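You operate a simulated robot arm through the tools that you are given. There is no shell and no other tool. Be economical: measure what you need, move in short steps, check, and stop when the job is done.

You are at the controls of a simulated robot arm. One attempt, no reset.

## Task
Coat the skimboard's wax patch and tighten its loose fin.
Fine: lay the goggles on the drying rack first, rub the wax bar over the whole patch, put it back and turn the blue thumb screw tight. Set down upright: wax bar. A coat counts when it lies all over at full strength: go over it till it gets no stronger.

It is judged by the outcome, as a careful person would: the job done as asked, and still so three seconds after it is handed in. It fails if anything else is knocked over, pushed out of place, dropped, spilled or broken.

## Robot
A 6-joint arm with a two-finger gripper, fixed in place. Base frame: the origin is at the foot of the arm, x ahead of it, y to its left, z up. Readings come in m, degrees, newtons and seconds.
Its first joint turns from -166.0 to 166.0 degrees. Payload 3.43 kg.
The TCP is the grasp point between the finger pads, 0.02 m short of the fingertips. In the tool frame z runs along the fingers and y along their closing line. Largest opening 0.19 m; the body of the gripper starts 0.248 m behind the TCP.
Orientation is that of the tool frame in the base frame, as a unit quaternion [x, y, z, w]. With the fingers straight down and closing along the base's y, the tool's x points along the base's -x, its y along +y and its z along -z.

## Interface
- The arm moves only by the tool send_rows. Its argument "motion" is a list of rows, each a list of 7 numbers: the shift along the base's x, y, z in m, then the turn, a rotation vector about the base's x, y, z in degrees, then the finger opening in m, from 0 to 0.19. In form: [[dx, dy, dz, rx, ry, rz, hand], ...]. A call has 1 to 8 rows; each row shifts and turns the commanded pose from where the row before left it. Rows are played at 5 a second. More than 0.05 m and 8.6 degrees between two rows, or a gripper value outside its range, and nothing of the call is played. Where a pose cannot be reached the arm comes as near as it can. A force on the tool above 40 N (or 10 N above the force at the start of the call, whichever is more), or a blocked arm, ends the call early, and 0.2 s more pass. Each finger travels about 0.045 m/s and halts on what it meets, pressing with about 26 N; the grip force reading is that of the motor and also rises with nothing between the fingers. The clock runs only during rows and for 0.2 s after the last one: add rows that do not move to give the fingers time. The reply holds the time, the measured pose of the TCP, the force on the tool along the base axes, the opening and the grip force, in the units named above and with some noise, with the torque about the TCP (base axes, N m) and any sound that the robot's microphone picked up, and new pictures: "views" is both (left out), scene, wrist or none.
- Cameras (640 x 400 px; columns grow to the right, rows downward): "scene" is fixed at [0.2204, -0.4989, 1.4376]; the picture's right is [0.68, -0.73, 0.00], its down [-0.36, -0.33, -0.87] and it looks along [0.64, 0.60, -0.49] (base axes); focal length 338 px, centre (320, 200). "wrist" rides on the gripper at [0.07, -0.008, -0.288] in the tool frame; the picture's right is [0.12, 0.99, 0.00], its down [-0.96, 0.12, -0.25] and it looks along [-0.25, 0.03, 0.97] (tool axes); focal length 261 px, centre (320, 200). There is no depth. A picture from a camera that has moved, and an enlarged one, comes with that camera's place and axes in the base frame and with its lens.
- raise_lower(by): slides the trunk up (or, below 0, down) by that many m; the arm rides with it, the base frame stays. It gives what a move gives, with no picture.
- zoom(camera, box): a new picture of the part [left, top, right, bottom] of that camera's present view, enlarged. No time passes.
- hand_in(): hands the job in; it is judged then, once.

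Work in short steps. Places have to be worked out from the pictures, the camera data and where the tool is seen: move nearer, look again, correct. Check each grasp and each placing, and mend what went wrong. You have 120 turns and 200 pictures in all, those below and enlarged ones among them. Open the gripper and draw the arm clear of the work before you hand the job in, unless the task says otherwise; then end with one line.

The tools are called after ">>>" as a command line: name --pt "numbers of a row" for each row, then --argument value for the rest, lists and objects as JSON in quotes. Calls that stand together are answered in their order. send_rows: Moves the arm, as the interface text tells. Its arguments: {"type":"object","properties":{"motion":{"type":"array"},"views":{"type":"string","enum":["both","scene","wrist","none"]}},"required":["motion"]} The other tools are called the same way: raise_lower (by) slides the trunk up or down; zoom (camera, box) takes an enlarged picture of a part of a camera's view; hand_in () hands the job in.

At the start:

```text
time_s: 0.0
position: [0.7202, -0.0058, 1.2068]
orientation: [-0.001, 1.0, 0.0, 0.0]
contact_force: [-0.5, 0.0, -0.9]
moment: [-0.02, 0.02, -0.01]
gripper_width: 0.1898
grasp_force: 0.0
trunk travel left (down, up): [-0.175, 0.065]
```

scene: 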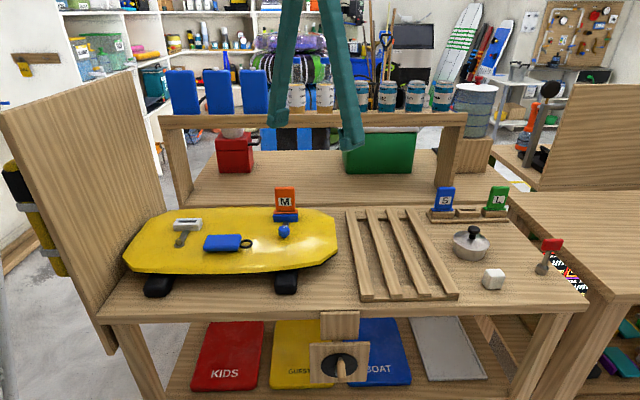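
wrist: 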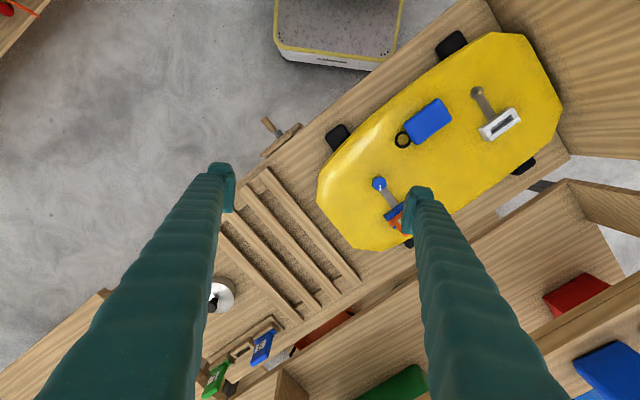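

The scene shows a yellow skimboard on a bench with fins, a rack and some small items; I'll enlarge the pictures to identify the goggles, the wax bar, the patch and the screw.

>>> zoom --camera "scene" --box '[110, 170, 350, 320]'

>>> zoom --camera "scene" --box '[340, 170, 580, 320]'

>>> zoom --camera "wrist" --box '[300, 20, 580, 260]'

```text
2.67 times, centred on (230, 245) of scene
camera zoom: at [0.2204, -0.4989, 1.4376], right [0.68, -0.73, 0.0], down [-0.36, -0.33, -0.87], along [0.64, 0.6, -0.49], focal length 901 px, centre (560, 80)
```

zoom: 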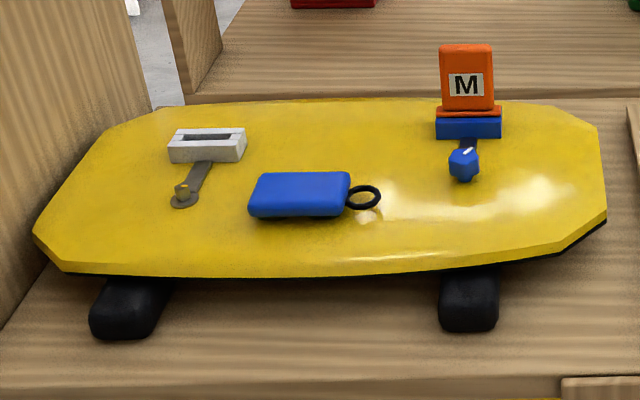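

```text
2.67 times, centred on (460, 245) of scene
camera zoom: at [0.2204, -0.4989, 1.4376], right [0.68, -0.73, 0.0], down [-0.36, -0.33, -0.87], along [0.64, 0.6, -0.49], focal length 901 px, centre (-53, 80)
```

zoom: 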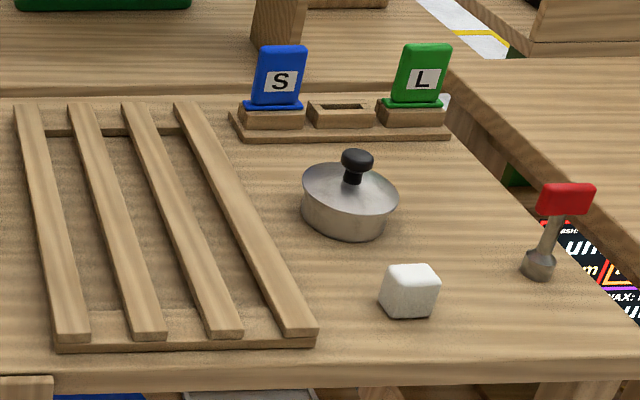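

```text
1.67 times, centred on (440, 140) of wrist
camera zoom: at [0.6496, -0.0139, 1.4943], right [-0.12, 0.99, 0.0], down [0.96, 0.12, 0.25], along [0.25, 0.03, -0.97], focal length 434 px, centre (120, 300)
```

zoom: 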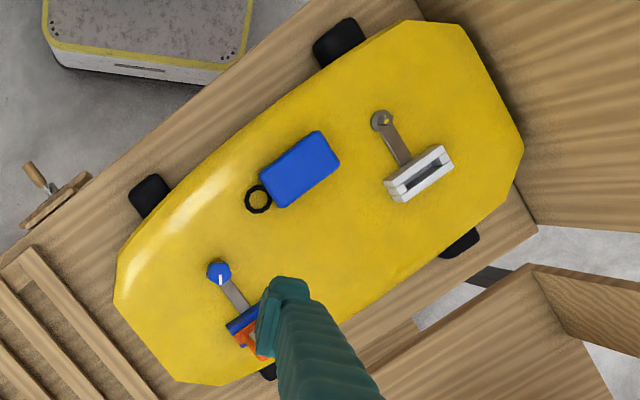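

I'll check the notice at the right, the left panel and the shelf, where goggles or a wax bar may be.

>>> zoom --camera "scene" --box '[520, 220, 640, 295]'

>>> zoom --camera "scene" --box '[0, 140, 100, 290]'

>>> zoom --camera "scene" --box '[160, 20, 480, 200]'

>>> zoom --camera "scene" --box '[170, 300, 640, 400]'

```text
5.33 times, centred on (580, 258) of scene
camera zoom: at [0.2204, -0.4989, 1.4376], right [0.68, -0.73, 0.0], down [-0.36, -0.33, -0.87], along [0.64, 0.6, -0.49], focal length 1802 px, centre (-1067, -107)
```

zoom: 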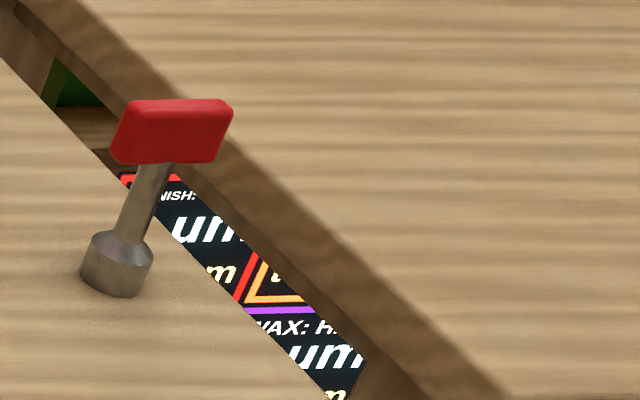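

```text
2.67 times, centred on (50, 215) of scene
camera zoom: at [0.2204, -0.4989, 1.4376], right [0.68, -0.73, 0.0], down [-0.36, -0.33, -0.87], along [0.64, 0.6, -0.49], focal length 901 px, centre (1040, 160)
```

zoom: 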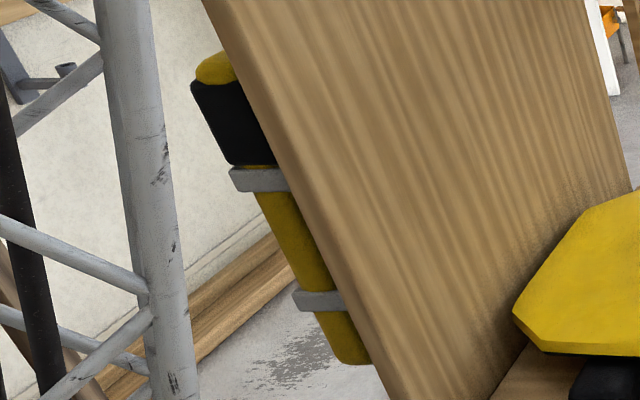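

```text
2.00 times, centred on (320, 110) of scene
camera zoom: at [0.2204, -0.4989, 1.4376], right [0.68, -0.73, 0.0], down [-0.36, -0.33, -0.87], along [0.64, 0.6, -0.49], focal length 676 px, centre (320, 380)
```

zoom: 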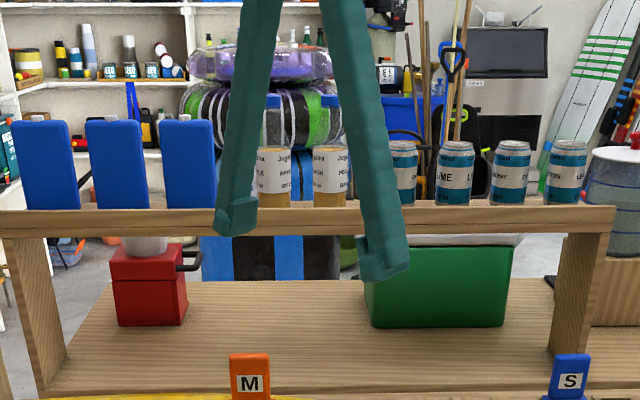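

```text
1.36 times, centred on (405, 350) of scene
camera zoom: at [0.2204, -0.4989, 1.4376], right [0.68, -0.73, 0.0], down [-0.36, -0.33, -0.87], along [0.64, 0.6, -0.49], focal length 460 px, centre (204, -4)
```

zoom: 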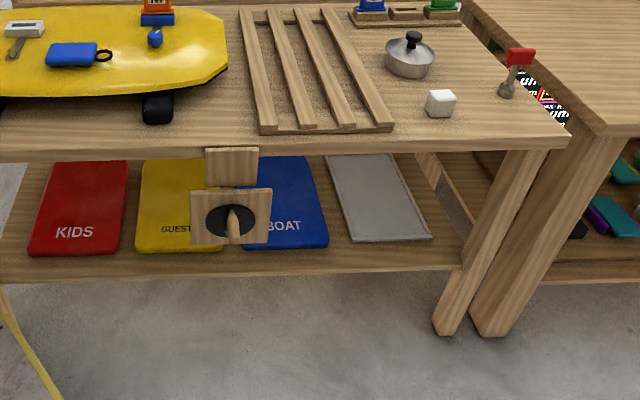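

The blue object with a ring sits near (0.60, 0.23, 0.86) on the board. I still need to identify the wax bar and read the sign, so I'll swing the wrist camera to the right side of the bench, staying high.

>>> send_rows --pt "0 -0.05 0 0 0 0 0.19" --pt "0 -0.05 0 0 0 0 0.19" --pt "0 -0.05 0 0 0 0 0.19" --pt "0 -0.05 0 0 0 0 0.19" --pt "0 -0.05 0 0 0 0 0.19" --pt "0 -0.05 0 0 0 0 0.19" --pt "0 -0.05 0 0 0 0 0.19"

```text
time_s: 1.6
position: [0.7205, -0.3589, 1.2074]
orientation: [-0.001, 1.0, -0.001, 0.0]
contact_force: [-0.2, 0.3, 0.2]
moment: [-0.19, 0.0, 0.03]
gripper_width: 0.1899
grasp_force: 0.0
trunk travel left (down, up): [-0.175, 0.065]
camera wrist: at [0.6504, -0.3661, 1.494], right [-0.12, 0.99, 0.0], down [0.96, 0.12, 0.25], along [0.25, 0.03, -0.97], focal length 261 px, centre (320, 200)
```

scene: 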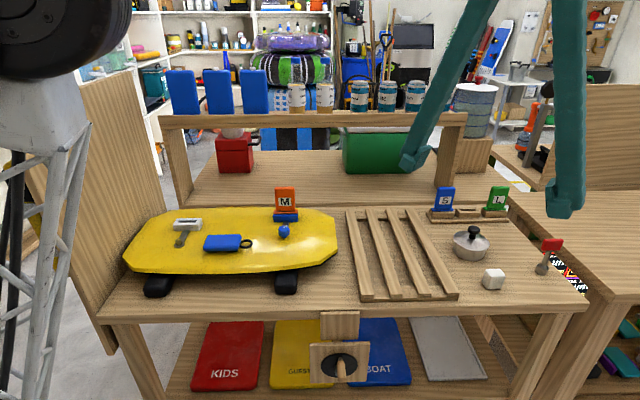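
wrist: 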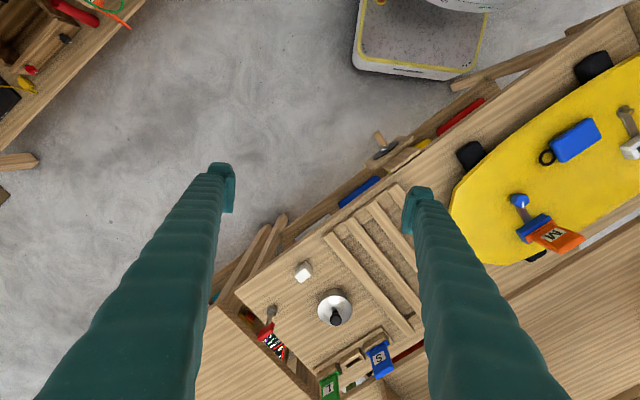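

A second bench with red/orange items shows at the wrist picture's upper left; I'll enlarge that and the right end of the work bench.

>>> zoom --camera "wrist" --box '[0, 0, 160, 170]'

>>> zoom --camera "wrist" --box '[210, 170, 450, 400]'

>>> zoom --camera "wrist" --box '[480, 80, 640, 270]'

```text
2.35 times, centred on (80, 85) of wrist
camera zoom: at [0.6504, -0.3661, 1.494], right [-0.12, 0.99, 0.0], down [0.96, 0.12, 0.25], along [0.25, 0.03, -0.97], focal length 613 px, centre (885, 471)
```

zoom: 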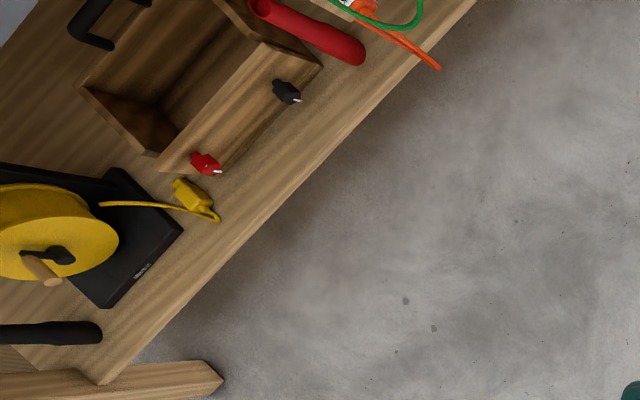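

```text
1.74 times, centred on (330, 285) of wrist
camera zoom: at [0.6504, -0.3661, 1.494], right [-0.12, 0.99, 0.0], down [0.96, 0.12, 0.25], along [0.25, 0.03, -0.97], focal length 453 px, centre (303, 52)
```

zoom: 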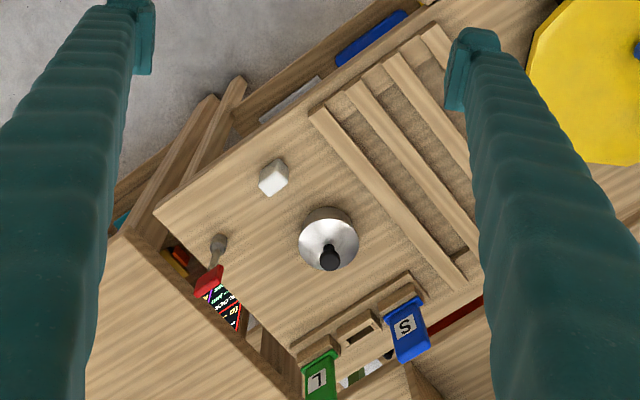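

```text
2.11 times, centred on (560, 175) of wrist
camera zoom: at [0.6504, -0.3661, 1.494], right [-0.12, 0.99, 0.0], down [0.96, 0.12, 0.25], along [0.25, 0.03, -0.97], focal length 549 px, centre (-185, 253)
```

zoom: 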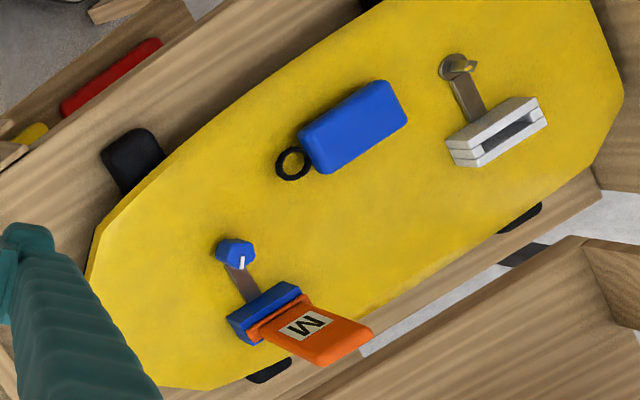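

I take the blue piece with the black strap ring to be the goggles, the white block to be the wax bar, and the slatted frame to be the rack. I'll go back over the goggles while turning about z by -52° so the fingers close across their short side.

>>> send_rows --pt "-0.01 0.048 0 0 0 -6.5 0.19" --pt "-0.01 0.048 0 0 0 -6.5 0.19" --pt "-0.01 0.048 0 0 0 -6.5 0.19" --pt "-0.01 0.048 0 0 0 -6.5 0.19" --pt "-0.01 0.048 0 0 0 -6.5 0.19" --pt "-0.01 0.048 0 0 0 -6.5 0.19" --pt "-0.01 0.048 0 0 0 -6.5 0.19" --pt "-0.01 0.048 0 0 0 -6.5 0.19" --views "none"

>>> send_rows --pt "-0.01 0.048 0 0 0 0 0.19" --pt "-0.01 0.048 0 0 0 0 0.19" --pt "-0.01 0.048 0 0 0 0 0.19" --pt "-0.01 0.048 -0.01 0 0 0 0.19" --pt "0 0.0 -0.045 0 0 0 0.19" --pt "0 0 -0.045 0 0 0 0.19"

```text
time_s: 3.4
position: [0.6414, 0.0278, 1.2078]
orientation: [0.438, 0.899, 0.0, -0.001]
contact_force: [-0.3, -0.5, -0.1]
moment: [0.18, 0.06, 0.0]
gripper_width: 0.1901
grasp_force: 0.0
trunk travel left (down, up): [-0.175, 0.065]
```

```text
time_s: 4.8
position: [0.603, 0.2188, 1.1067]
orientation: [0.438, 0.899, 0.0, 0.0]
contact_force: [-0.2, -0.3, -0.5]
moment: [0.0, -0.04, -0.01]
gripper_width: 0.1903
grasp_force: 0.0
trunk travel left (down, up): [-0.175, 0.065]
camera wrist: at [0.5514, 0.2702, 1.3934], right [0.71, 0.71, 0.0], down [0.68, -0.69, 0.25], along [0.18, -0.18, -0.97], focal length 261 px, centre (320, 200)
```

scene: 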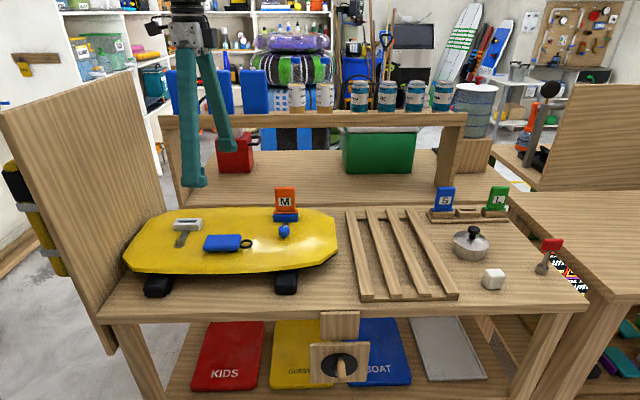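
wrist: 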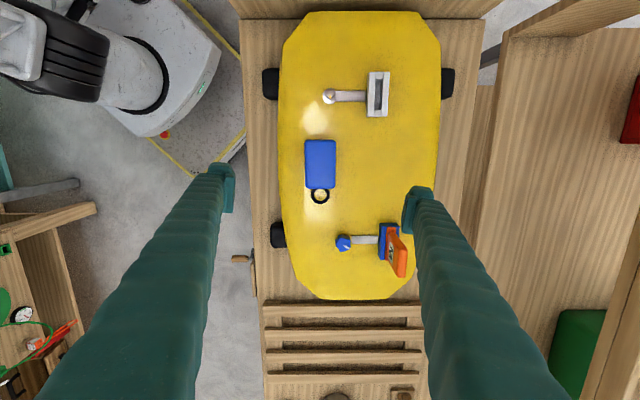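

The bench axes lie at 45° to the base, with the goggles centred near (0.597, 0.224), about 0.06 wide and 0.10 long. I'll turn +7° to line up, centre over them and descend part-way.

>>> send_rows --pt "-0.003 0.003 -0.03 0 0 7 0.15" --pt "-0.003 0.002 -0.045 0 0 0 0.12" --pt "0 0 -0.045 0 0 0 0.12" --pt "0 0 -0.03 0 0 0 0.12" --pt "0 0 0 0 0 0 0.12"

```text
time_s: 6.0
position: [0.5915, 0.2248, 0.958]
orientation: [0.382, 0.924, -0.001, 0.0]
contact_force: [-0.3, -0.5, 0.2]
moment: [-0.02, -0.01, -0.01]
gripper_width: 0.1201
grasp_force: 0.0
trunk travel left (down, up): [-0.175, 0.065]
camera wrist: at [0.5359, 0.269, 1.2447], right [0.62, 0.79, 0.0], down [0.76, -0.6, 0.25], along [0.2, -0.15, -0.97], focal length 261 px, centre (320, 200)
```

scene: 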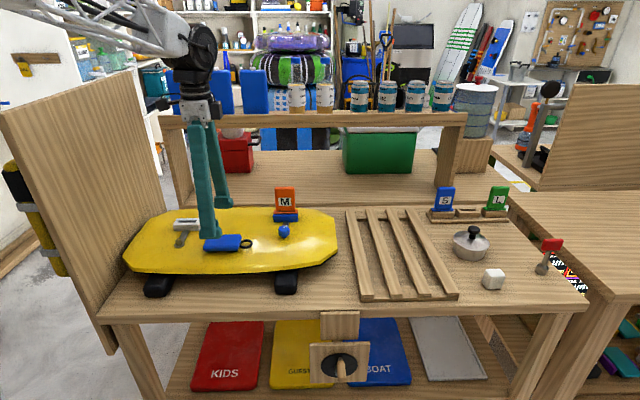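
wrist: 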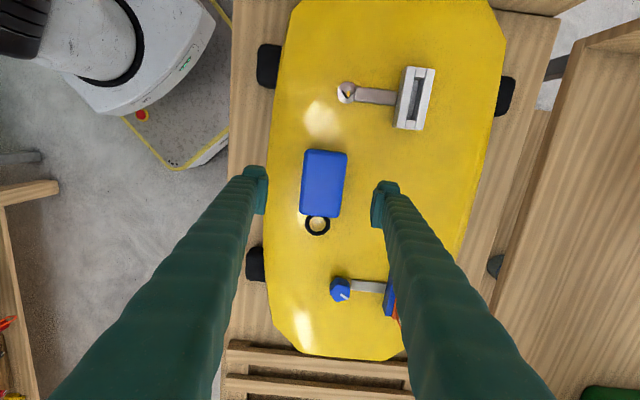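

The goggles lie midway between the fingertips. I'll descend to z≈0.885 and check the height against the board.

>>> send_rows --pt "0.003 0.003 -0.04 0 0 0 0.12" --pt "0 0 -0.033 0 0 0 0.12" --pt "0 0 0 0 0 0 0.12"

>>> zoom --camera "scene" --box '[170, 190, 300, 280]'

```text
time_s: 6.8
position: [0.5965, 0.2264, 0.8849]
orientation: [0.382, 0.924, 0.0, 0.0]
contact_force: [-0.5, 0.9, -0.4]
moment: [0.02, 0.01, 0.0]
gripper_width: 0.1198
grasp_force: 0.1
trunk travel left (down, up): [-0.175, 0.065]
camera wrist: at [0.5403, 0.2717, 1.1712], right [0.62, 0.79, 0.0], down [0.76, -0.6, 0.25], along [0.19, -0.15, -0.97], focal length 261 px, centre (320, 200)
```

scene: 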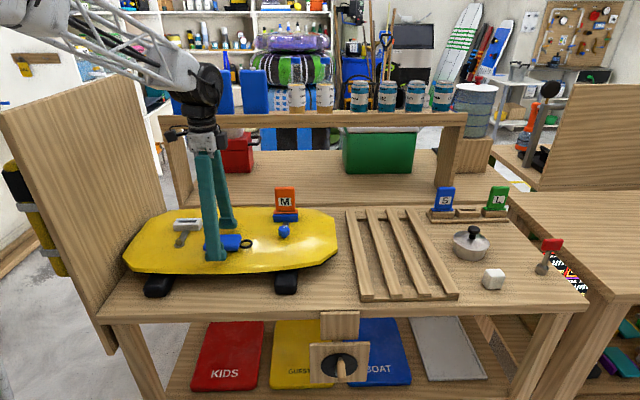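
wrist: 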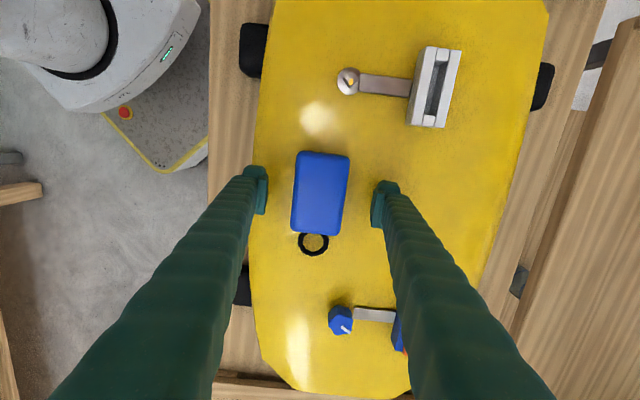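

```text
4.44 times, centred on (235, 235) of scene
camera zoom: at [0.2204, -0.4989, 1.4376], right [0.68, -0.73, 0.0], down [-0.36, -0.33, -0.87], along [0.64, 0.6, -0.49], focal length 1502 px, centre (698, 44)
```

zoom: 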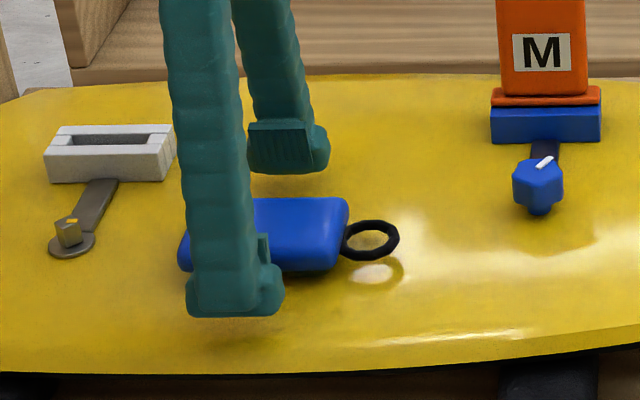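

The object's shape (foam block with a ring) could also be a key fob, so before gripping I'll rise and survey the rest of the surroundings for goggles.

>>> send_rows --pt "0 0 0.05 0 0 0 0.12" --pt "0 0 0.05 0 0 0 0.12" --pt "0 0 0.05 0 0 0 0.12" --pt "0 0 0.05 0 0 0 0.12" --pt "0 -0.045 0.02 0 0 -8 0.12" --pt "0 -0.045 0.02 0 0 -8 0.12" --pt "0 -0.045 0.02 0 0 -8 0.12" --pt "0 -0.045 0.0 0 0 -8 0.12" --views "none"

>>> send_rows --pt "-0.02 -0.045 0 0 0 -8 0.12" --pt "-0.02 -0.045 0 0 0 -8 0.12" --pt "-0.02 -0.045 0 0 0 -8 0.12" --pt "-0.02 -0.045 0 0 0 -8 0.12" --pt "-0.02 -0.045 0 0 0 -8 0.12" --pt "-0.02 -0.045 0 0 0 -8 0.12" --pt "-0.02 -0.045 0 0 0 -8 0.12" --pt "-0.02 -0.045 0 0 0 -8 0.12" --views "wrist"

```text
time_s: 8.6
position: [0.5961, 0.048, 1.1432]
orientation: [0.623, 0.782, -0.001, 0.001]
contact_force: [0.3, 0.7, -0.6]
moment: [-0.18, 0.01, 0.0]
gripper_width: 0.1199
grasp_force: 0.2
trunk travel left (down, up): [-0.175, 0.065]
```

```text
time_s: 10.4
position: [0.4369, -0.3145, 1.1431]
orientation: [0.943, 0.334, -0.001, -0.001]
contact_force: [0.0, 1.0, 0.0]
moment: [-0.13, 0.03, 0.01]
gripper_width: 0.1203
grasp_force: 0.1
trunk travel left (down, up): [-0.175, 0.065]
camera wrist: at [0.4869, -0.2625, 1.4304], right [0.72, -0.7, 0.0], down [-0.68, -0.69, 0.25], along [-0.17, -0.18, -0.97], focal length 261 px, centre (320, 200)
```

wrist: 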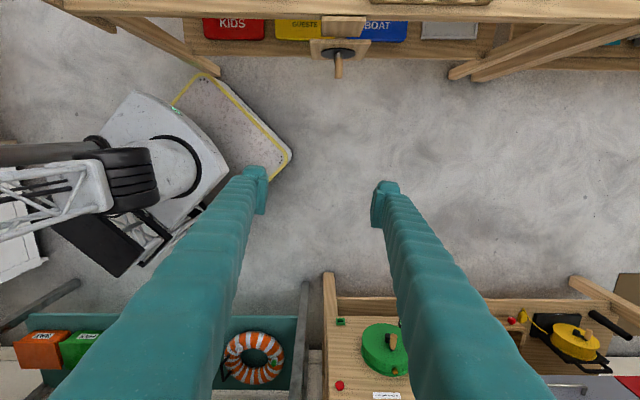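

Nothing else goggle-like within reach; the benches opposite hold reels and tools. I accept the blue piece with the strap ring, lying on the board where it obstructs the waxing, as the goggles, and return to it.

>>> send_rows --pt "0.02 0.045 0 0 0 8 0.12" --pt "0.02 0.045 0 0 0 8 0.12" --pt "0.02 0.045 0 0 0 8 0.12" --pt "0.02 0.045 0 0 0 8 0.12" --pt "0.02 0.045 0 0 0 8 0.12" --pt "0.02 0.045 0 0 0 8 0.12" --pt "0.02 0.045 0 0 0 8 0.12" --pt "0.02 0.045 0 0 0 8 0.12" --views "none"

>>> send_rows --pt "0 0.045 0 0 0 8 0.12" --pt "0 0.045 0 0 0 8 0.12" --pt "0 0.045 0 0 0 8 0.12" --pt "0 0.045 -0.02 0 0 8 0.12" --pt "0 0 -0.05 0 0 0 0.12" --pt "0 0 -0.05 0 0 0 0.12" --pt "0 0 -0.05 0 0 0 0.12" --pt "0 0 -0.04 0 0 0 0.12" --views "wrist"

```text
time_s: 12.2
position: [0.5976, 0.0487, 1.1445]
orientation: [0.621, 0.784, 0.0, 0.0]
contact_force: [-0.9, -1.2, 0.3]
moment: [0.1, -0.11, -0.02]
gripper_width: 0.1202
grasp_force: 0.0
trunk travel left (down, up): [-0.175, 0.065]
```

```text
time_s: 14.0
position: [0.5959, 0.2267, 0.9354]
orientation: [0.382, 0.924, 0.0, 0.0]
contact_force: [-0.2, -0.4, 0.5]
moment: [0.05, -0.08, 0.0]
gripper_width: 0.1202
grasp_force: 0.2
trunk travel left (down, up): [-0.175, 0.065]
camera wrist: at [0.5397, 0.2724, 1.2214], right [0.62, 0.79, 0.0], down [0.76, -0.6, 0.25], along [0.19, -0.15, -0.97], focal length 261 px, centre (320, 200)
```

wrist: 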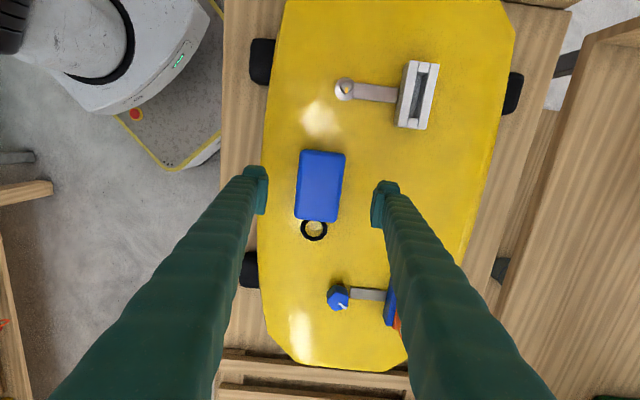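

Lowering in small steps and watching the force to find the board surface.

>>> send_rows --pt "0 0.001 -0.04 0 0 0 0.1" --pt "0 0 -0.015 0 0 0 0.1" --pt "0 0 -0.005 0 0 0 0.1" --views "scene"

>>> zoom --camera "scene" --box '[170, 190, 300, 280]'

```text
time_s: 14.8
position: [0.5952, 0.2282, 0.8743]
orientation: [0.382, 0.924, 0.001, 0.0]
contact_force: [0.1, 0.6, -0.3]
moment: [0.01, 0.03, 0.0]
gripper_width: 0.1
grasp_force: 0.0
trunk travel left (down, up): [-0.175, 0.065]
```

scene: 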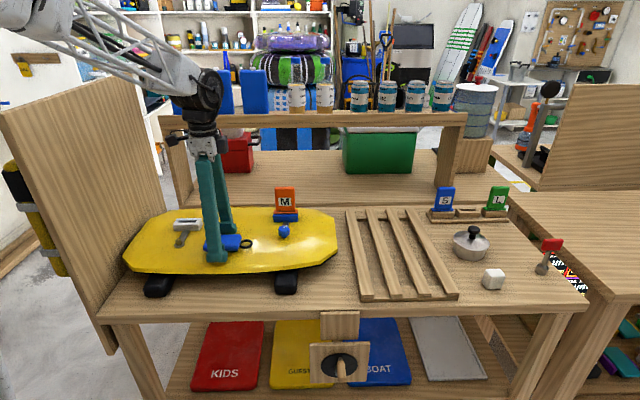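

```text
4.44 times, centred on (235, 235) of scene
camera zoom: at [0.2204, -0.4989, 1.4376], right [0.68, -0.73, 0.0], down [-0.36, -0.33, -0.87], along [0.64, 0.6, -0.49], focal length 1502 px, centre (698, 44)
```

zoom: 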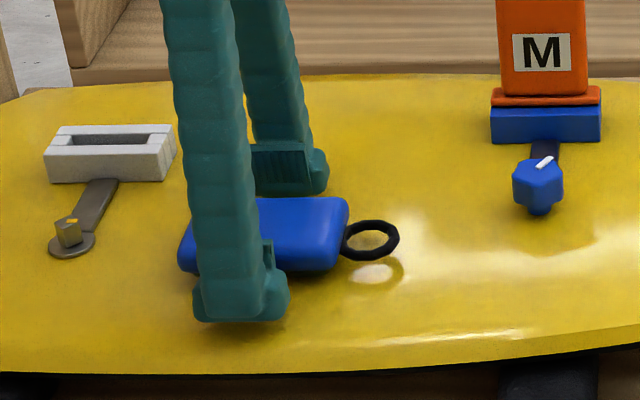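

Still clear above the board; continuing down in 5 mm steps.

>>> send_rows --pt "0 0 -0.005 0 0 0 0.1" --pt "0 0 -0.005 0 0 0 0.1" --pt "0 0 0 0 0 0 0.1" --views "none"

>>> zoom --camera "scene" --box '[190, 210, 270, 275]'

```text
time_s: 15.6
position: [0.5962, 0.2287, 0.8663]
orientation: [0.382, 0.924, 0.002, 0.002]
contact_force: [-6.6, -2.4, 37.7]
moment: [1.76, -1.34, 0.27]
gripper_width: 0.0996
grasp_force: 0.0
trunk travel left (down, up): [-0.175, 0.065]
```

```text
6.15 times, centred on (230, 242) of scene
camera zoom: at [0.2204, -0.4989, 1.4376], right [0.68, -0.73, 0.0], down [-0.36, -0.33, -0.87], along [0.64, 0.6, -0.49], focal length 2080 px, centre (874, -62)
```

zoom: 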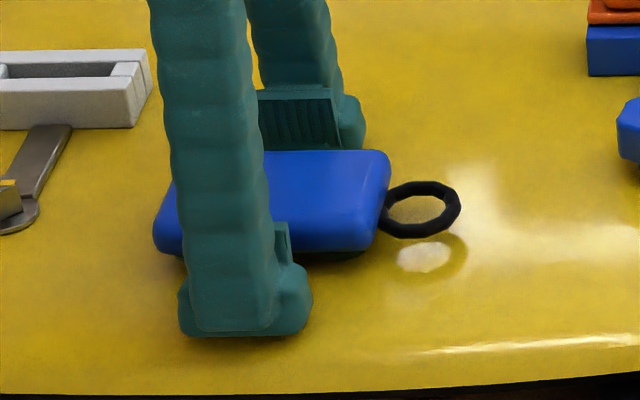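

Fingertips touched the board (board top ≈0.846). I'll lift 5 mm and close on the goggles.

>>> send_rows --pt "0 0 0.007 0 0 0 0.1" --pt "0 0 0 0 0 0 0.07" --pt "0 0 0 0 0 0 0.04" --pt "0 0 0 0 0 0 0.04" --pt "0 0 0 0 0 0 0.04" --pt "0 0 0 0 0 0 0.04" --views "wrist"

```text
time_s: 17.0
position: [0.5976, 0.2279, 0.8705]
orientation: [0.382, 0.924, 0.0, -0.001]
contact_force: [0.0, -0.5, 0.0]
moment: [0.01, 0.02, 0.0]
gripper_width: 0.0609
grasp_force: 26.1
trunk travel left (down, up): [-0.175, 0.065]
camera wrist: at [0.541, 0.2729, 1.1573], right [0.62, 0.79, 0.0], down [0.76, -0.6, 0.25], along [0.19, -0.15, -0.97], focal length 261 px, centre (320, 200)
```

wrist: 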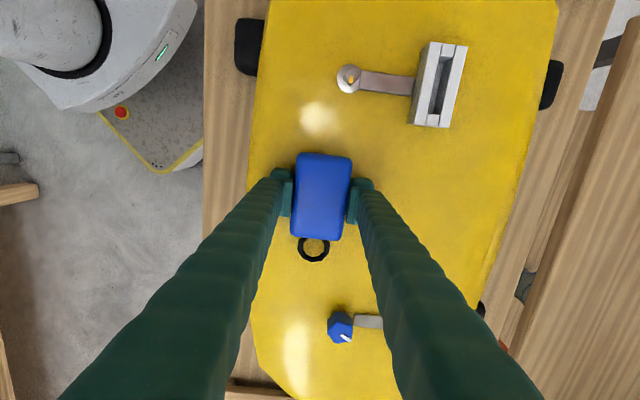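

Gripped at 0.061 m. Lifting, then checking what lies under it.

>>> send_rows --pt "0 0 0.03 0 0 0 0.04" --pt "0 0 0.05 0 0 0 0.04" --pt "0 0 0.05 0 0 0 0.04" --pt "0 0 0.05 0 0 0 0.04" --pt "0.035 -0.035 0 0 0 0 0.04" --pt "0.035 -0.035 0 0 0 0 0.04" --pt "0.035 -0.035 0 0 0 0 0.04" --pt "0.035 -0.035 0 0 0 0 0.04"

>>> zoom --camera "scene" --box '[110, 170, 350, 320]'

```text
time_s: 18.8
position: [0.7357, 0.0893, 1.0505]
orientation: [0.382, 0.924, -0.001, 0.001]
contact_force: [0.7, 0.3, 0.6]
moment: [-0.11, -0.16, -0.02]
gripper_width: 0.0401
grasp_force: 0.1
trunk travel left (down, up): [-0.175, 0.065]
camera wrist: at [0.6784, 0.1337, 1.3373], right [0.62, 0.79, 0.0], down [0.76, -0.6, 0.25], along [0.2, -0.15, -0.97], focal length 261 px, centre (320, 200)
```

scene: 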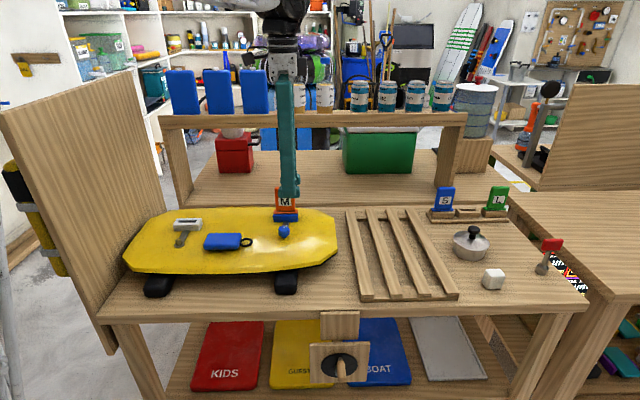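
wrist: 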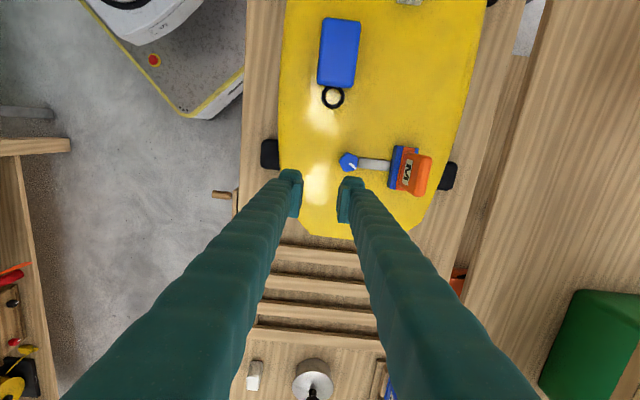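

```text
2.67 times, centred on (230, 245) of scene
camera zoom: at [0.2204, -0.4989, 1.4376], right [0.68, -0.73, 0.0], down [-0.36, -0.33, -0.87], along [0.64, 0.6, -0.49], focal length 901 px, centre (560, 80)
```

zoom: 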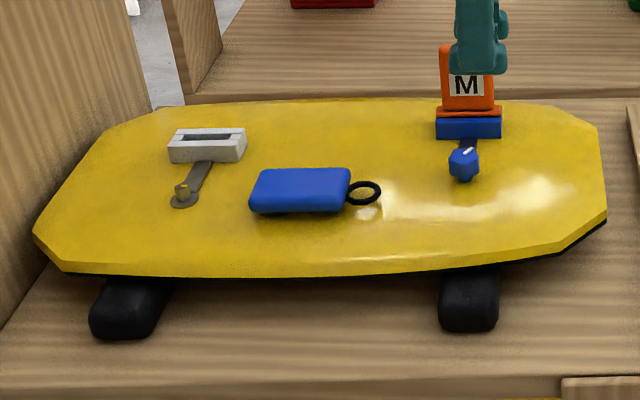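

The goggles slipped out and stayed on the board, upright and in place. I'll look closely before a slower second grip.

>>> zoom --camera "scene" --box '[190, 220, 270, 270]'

>>> zoom --camera "wrist" --box '[280, 0, 400, 130]'

```text
8.00 times, centred on (230, 245) of scene
camera zoom: at [0.2204, -0.4989, 1.4376], right [0.68, -0.73, 0.0], down [-0.36, -0.33, -0.87], along [0.64, 0.6, -0.49], focal length 2704 px, centre (1040, -160)
```

zoom: 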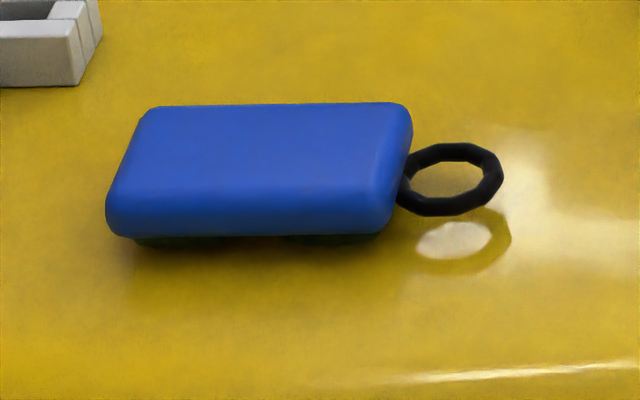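

```text
3.08 times, centred on (340, 65) of wrist
camera zoom: at [0.6784, 0.1337, 1.3373], right [0.62, 0.79, 0.0], down [0.76, -0.6, 0.25], along [0.2, -0.15, -0.97], focal length 802 px, centre (258, 615)
```

zoom: 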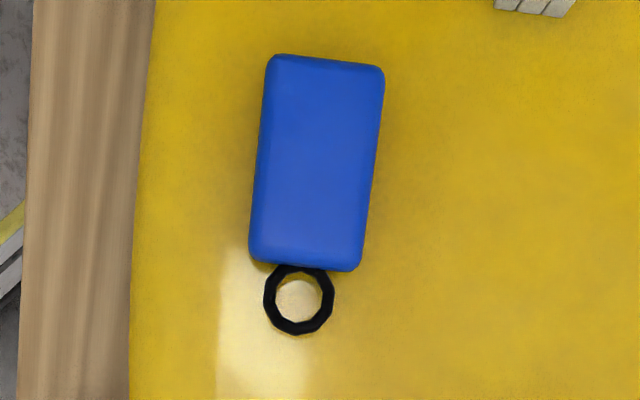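

The zoom shows dark lens cups under the blue shell, so these are goggles lying face down. I'll return, grip a touch lower and lift slowly.

>>> send_rows --pt "-0.035 0.035 0 0 0 0 0.1" --pt "-0.035 0.035 0 0 0 0 0.1" --pt "-0.035 0.035 0 0 0 0 0.1" --pt "-0.033 0.034 0 0 0 0 0.1" --pt "0 0 -0.05 0 0 0 0.1" --pt "0 0 -0.05 0 0 0 0.1" --pt "0 0 -0.05 0 0 0 0.1" --views "wrist"

```text
time_s: 20.4
position: [0.5984, 0.2288, 0.9005]
orientation: [0.382, 0.924, 0.0, 0.0]
contact_force: [-0.5, -0.8, 0.7]
moment: [0.02, -0.08, 0.0]
gripper_width: 0.0999
grasp_force: 0.0
trunk travel left (down, up): [-0.175, 0.065]
camera wrist: at [0.5431, 0.2735, 1.1876], right [0.62, 0.79, 0.0], down [0.76, -0.6, 0.25], along [0.2, -0.15, -0.97], focal length 261 px, centre (320, 200)
```

wrist: 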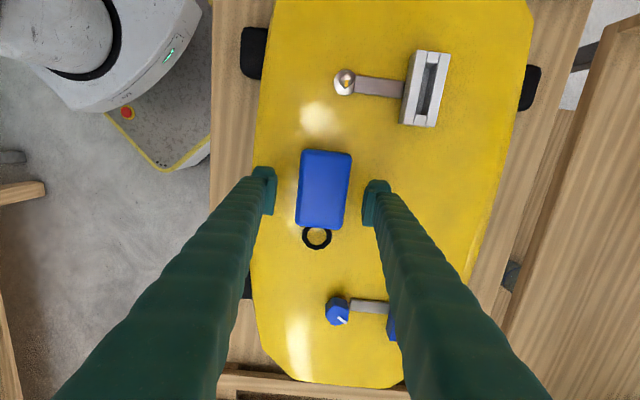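

Well centred. Descending to ~0.868, closing, then lifting 15 mm slowly to test.

>>> send_rows --pt "0 0 -0.02 0 0 0 0.09" --pt "0 0 -0.012 0 0 0 0.09" --pt "0 0 0 0 0 0 0.06" --pt "0 0 0 0 0 0 0.02" --pt "0 0 0 0 0 0 0.02" --pt "0 0 0 0 0 0 0.02" --pt "0 0 0 0 0 0 0.02" --views "none"

>>> send_rows --pt "0 0 0.002 0 0 0 0.02" --pt "0 0 0.002 0 0 0 0.02" --pt "0 0 0.003 0 0 0 0.02" --pt "0 0 0.003 0 0 0 0.02" --pt "0 0 0.003 0 0 0 0.02" --views "scene"

>>> zoom --camera "scene" --box '[190, 210, 270, 275]'

```text
time_s: 22.0
position: [0.5981, 0.227, 0.8686]
orientation: [0.382, 0.924, 0.0, 0.0]
contact_force: [2.3, 1.3, 5.5]
moment: [0.16, -0.05, -0.04]
gripper_width: 0.0608
grasp_force: 25.8
trunk travel left (down, up): [-0.175, 0.065]
```

```text
time_s: 23.2
position: [0.6, 0.228, 0.8822]
orientation: [0.382, 0.924, 0.0, 0.0]
contact_force: [-0.6, -0.2, -0.8]
moment: [-0.01, 0.0, -0.01]
gripper_width: 0.061
grasp_force: 26.1
trunk travel left (down, up): [-0.175, 0.065]
```

scene: 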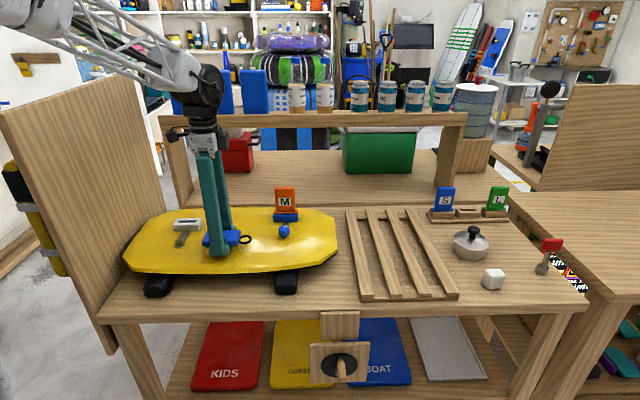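

```text
6.15 times, centred on (230, 242) of scene
camera zoom: at [0.2204, -0.4989, 1.4376], right [0.68, -0.73, 0.0], down [-0.36, -0.33, -0.87], along [0.64, 0.6, -0.49], focal length 2080 px, centre (874, -62)
```

zoom: 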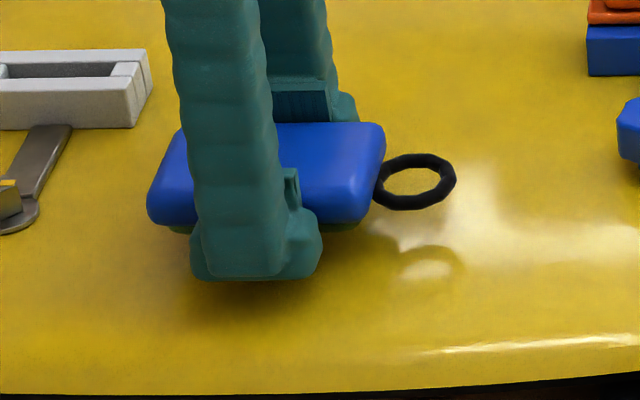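

It is lifting cleanly now. Continuing up slowly.

>>> send_rows --pt "0 0 0.006 0 0 0 0.02" --pt "0 0 0.01 0 0 0 0.02" --pt "0 0 0.015 0 0 0 0.02" --pt "0 0 0.02 0 0 0 0.02" --pt "0 0 0.02 0 0 0 0.02" --pt "0 0 0.02 0 0 0 0.02" --pt "0 0 0.015 0 0 0 0.02" --pt "0 0 0.006 0 0 0 0.02"

>>> zoom --camera "scene" --box '[160, 150, 320, 280]'

```text
time_s: 25.0
position: [0.5996, 0.2268, 0.9946]
orientation: [0.382, 0.924, -0.001, 0.0]
contact_force: [-0.1, 0.2, -0.7]
moment: [0.01, 0.02, -0.01]
gripper_width: 0.0607
grasp_force: 25.8
trunk travel left (down, up): [-0.175, 0.065]
camera wrist: at [0.5432, 0.2717, 1.2809], right [0.62, 0.79, 0.0], down [0.76, -0.6, 0.25], along [0.19, -0.15, -0.97], focal length 261 px, centre (320, 200)
```

scene: 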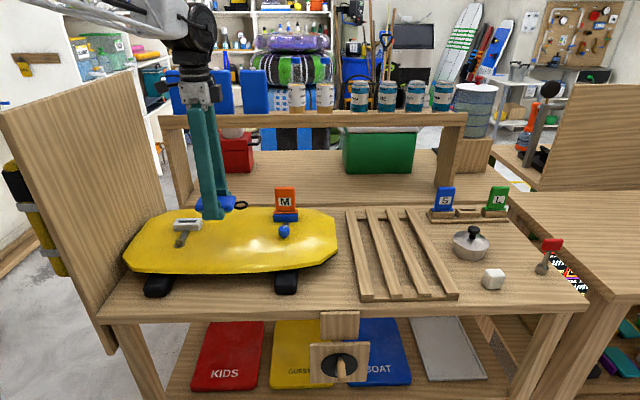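
wrist: 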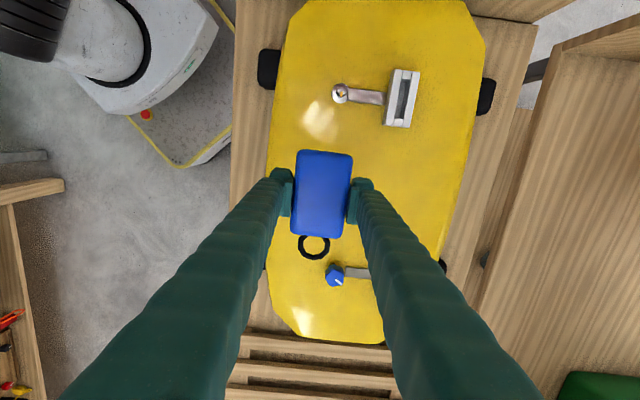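

```text
3.08 times, centred on (240, 215) of scene
camera zoom: at [0.2204, -0.4989, 1.4376], right [0.68, -0.73, 0.0], down [-0.36, -0.33, -0.87], along [0.64, 0.6, -0.49], focal length 1040 px, centre (566, 154)
```

zoom: 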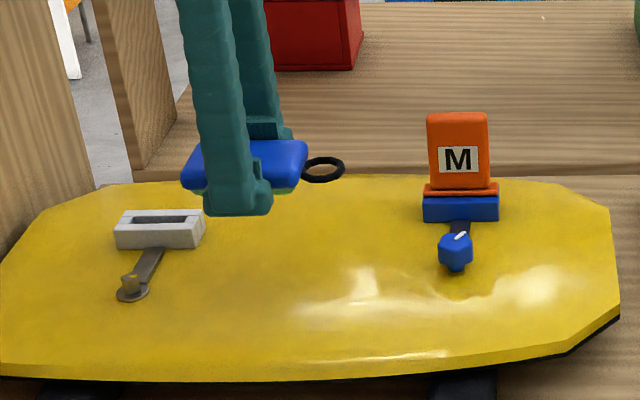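

Held firmly at z≈0.995. Carrying along the bench's long axis towards the rack, with gentle starts.

>>> send_rows --pt "0.007 -0.008 0.006 0 0 0 0.02" --pt "0.015 -0.016 0.01 0 0 0 0.02" --pt "0.023 -0.025 0.01 0 0 0 0.02" --pt "0.028 -0.03 0 0 0 0 0.02" --pt "0.028 -0.03 0 0 0 0 0.02" --pt "0.023 -0.025 0 0 0 0 0.02" --pt "0.015 -0.016 0 0 0 0 0.02" --pt "0.007 -0.008 0 0 0 0 0.02" --views "none"

>>> send_rows --pt "0.007 -0.008 0 0 0 0 0.02" --pt "0.015 -0.016 0 0 0 0 0.02" --pt "0.023 -0.026 0 0 0 0 0.02" --pt "0.028 -0.032 0 0 0 0 0.02" --pt "0.028 -0.032 0 0 0 0 0.02" --pt "0.023 -0.026 0 0 0 0 0.02" --pt "0.015 -0.018 0 0 0 0 0.02" --pt "0.007 -0.01 0 0 0 0 0.02"

```text
time_s: 26.8
position: [0.7456, 0.0707, 1.0201]
orientation: [0.382, 0.924, 0.001, 0.0]
contact_force: [-0.2, -0.4, -1.3]
moment: [-0.02, 0.01, -0.04]
gripper_width: 0.0607
grasp_force: 25.4
trunk travel left (down, up): [-0.175, 0.065]
```

```text
time_s: 28.6
position: [0.8922, -0.0984, 1.0214]
orientation: [0.381, 0.924, 0.001, 0.0]
contact_force: [-0.5, -0.2, -1.3]
moment: [-0.03, -0.04, 0.03]
gripper_width: 0.0609
grasp_force: 25.7
trunk travel left (down, up): [-0.175, 0.065]
camera wrist: at [0.8358, -0.0536, 1.3084], right [0.62, 0.79, 0.0], down [0.76, -0.6, 0.25], along [0.19, -0.15, -0.97], focal length 261 px, centre (320, 200)
```

scene: 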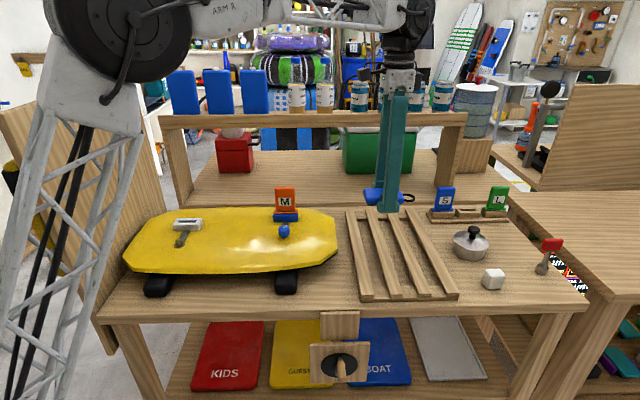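
wrist: 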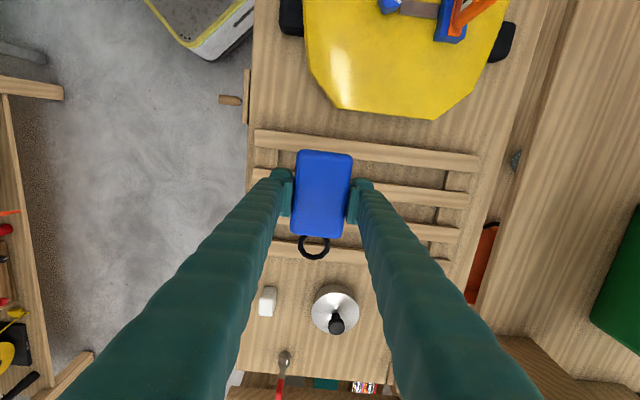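

The rack slats run across, with centre lines at bench-v ≈0.644, 0.724, 0.804 and 0.88. I'll centre the goggles at v≈0.764 so they bridge slats 2 and 3, then descend part-way.

>>> send_rows --pt "0.008 -0.008 -0.005 0 0 0 0.02" --pt "0.014 -0.014 -0.015 0 0 0 0.02" --pt "0.014 -0.014 -0.025 0 0 0 0.02" --pt "0.008 -0.008 -0.03 0 0 0 0.02" --pt "0.001 -0.001 -0.03 0 0 0 0.02" --pt "0 0 -0.02 0 0 0 0.02" --pt "0 0 -0.01 0 0 0 0.02"

>>> zoom --camera "scene" --box '[330, 190, 490, 310]'

```text
time_s: 30.2
position: [0.9375, -0.1434, 0.8852]
orientation: [0.382, 0.924, 0.0, 0.0]
contact_force: [-0.9, 0.3, 0.8]
moment: [0.0, -0.01, 0.03]
gripper_width: 0.0606
grasp_force: 26.3
trunk travel left (down, up): [-0.175, 0.065]
camera wrist: at [0.8812, -0.0988, 1.1722], right [0.62, 0.79, 0.0], down [0.76, -0.6, 0.25], along [0.2, -0.15, -0.97], focal length 261 px, centre (320, 200)
```

scene: 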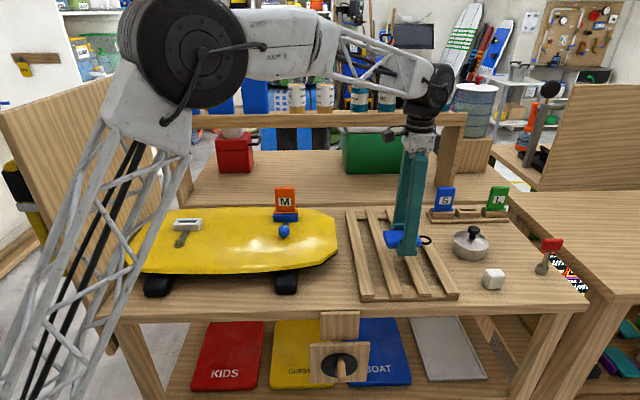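
wrist: 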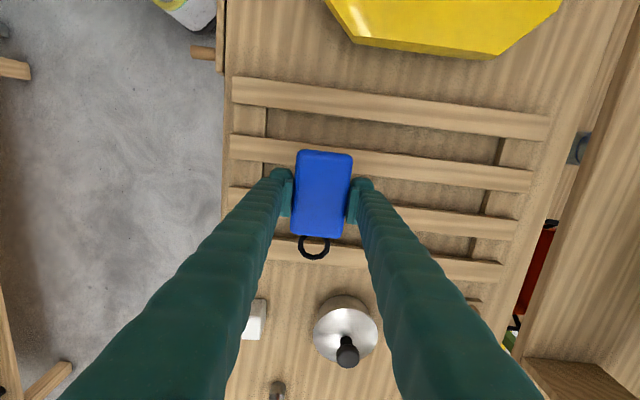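

```text
3.33 times, centred on (410, 250) of scene
camera zoom: at [0.2204, -0.4989, 1.4376], right [0.68, -0.73, 0.0], down [-0.36, -0.33, -0.87], along [0.64, 0.6, -0.49], focal length 1126 px, centre (20, 33)
```

zoom: 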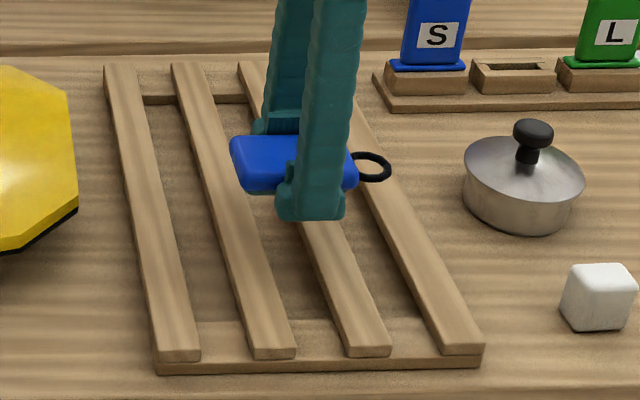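

Alignment over slats 2 and 3 matches. Descending gently to contact.

>>> send_rows --pt "0 0 -0.008 0 0 0 0.02" --pt "0 0 -0.012 0 0 0 0.02" --pt "0 0 -0.01 0 0 0 0.02" --pt "0 0 -0.005 0 0 0 0.02" --pt "0 0 -0.004 0 0 0 0.02" --pt "0 0 -0.003 0 0 0 0.02" --views "scene"

>>> zoom --camera "scene" --box '[360, 200, 480, 290]'

```text
time_s: 31.6
position: [0.9355, -0.1436, 0.8435]
orientation: [0.382, 0.924, 0.0, 0.001]
contact_force: [0.5, 0.2, -0.4]
moment: [0.02, 0.05, 0.03]
gripper_width: 0.0607
grasp_force: 26.3
trunk travel left (down, up): [-0.175, 0.065]
```

scene: 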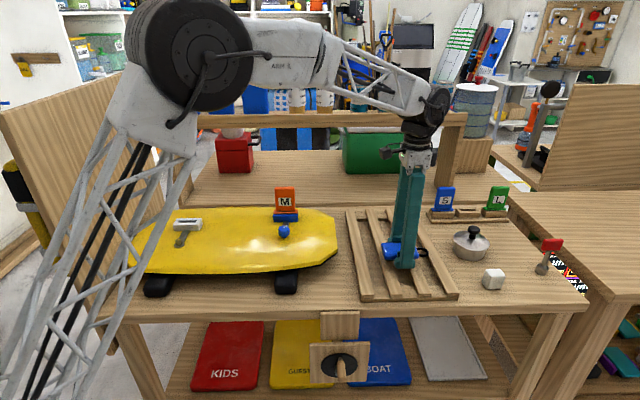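

```text
4.44 times, centred on (420, 245) of scene
camera zoom: at [0.2204, -0.4989, 1.4376], right [0.68, -0.73, 0.0], down [-0.36, -0.33, -0.87], along [0.64, 0.6, -0.49], focal length 1502 px, centre (-124, 0)
```

zoom: 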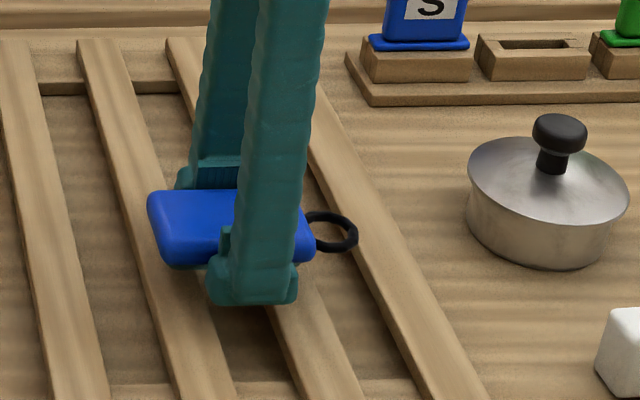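

Still a few centimetres above; continuing down slowly.

>>> send_rows --pt "0 0 -0.006 0 0 0 0.02" --pt "0 0 -0.006 0 0 0 0.02" --pt "0 0 -0.004 0 0 0 0.02" --pt "0 0 -0.004 0 0 0 0.02" --pt "0 0 -0.003 0 0 0 0.02" --views "none"

>>> zoom --camera "scene" --box '[360, 200, 480, 290]'

```text
time_s: 33.0
position: [0.9353, -0.1427, 0.8254]
orientation: [0.382, 0.924, 0.0, 0.002]
contact_force: [-7.5, 2.9, 19.7]
moment: [-0.34, 0.53, -0.34]
gripper_width: 0.0608
grasp_force: 26.2
trunk travel left (down, up): [-0.175, 0.065]
stopped in row 5: the force on the tool passed its limit at 41 N (the readings are from after the stop); the commanded pose is now the measured one
```

```text
4.44 times, centred on (420, 245) of scene
camera zoom: at [0.2204, -0.4989, 1.4376], right [0.68, -0.73, 0.0], down [-0.36, -0.33, -0.87], along [0.64, 0.6, -0.49], focal length 1502 px, centre (-124, 0)
```

zoom: 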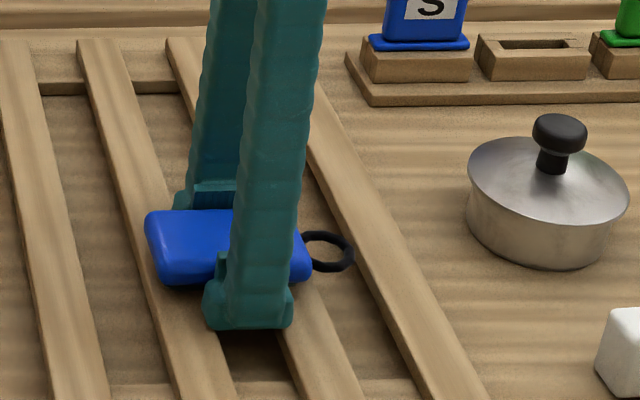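

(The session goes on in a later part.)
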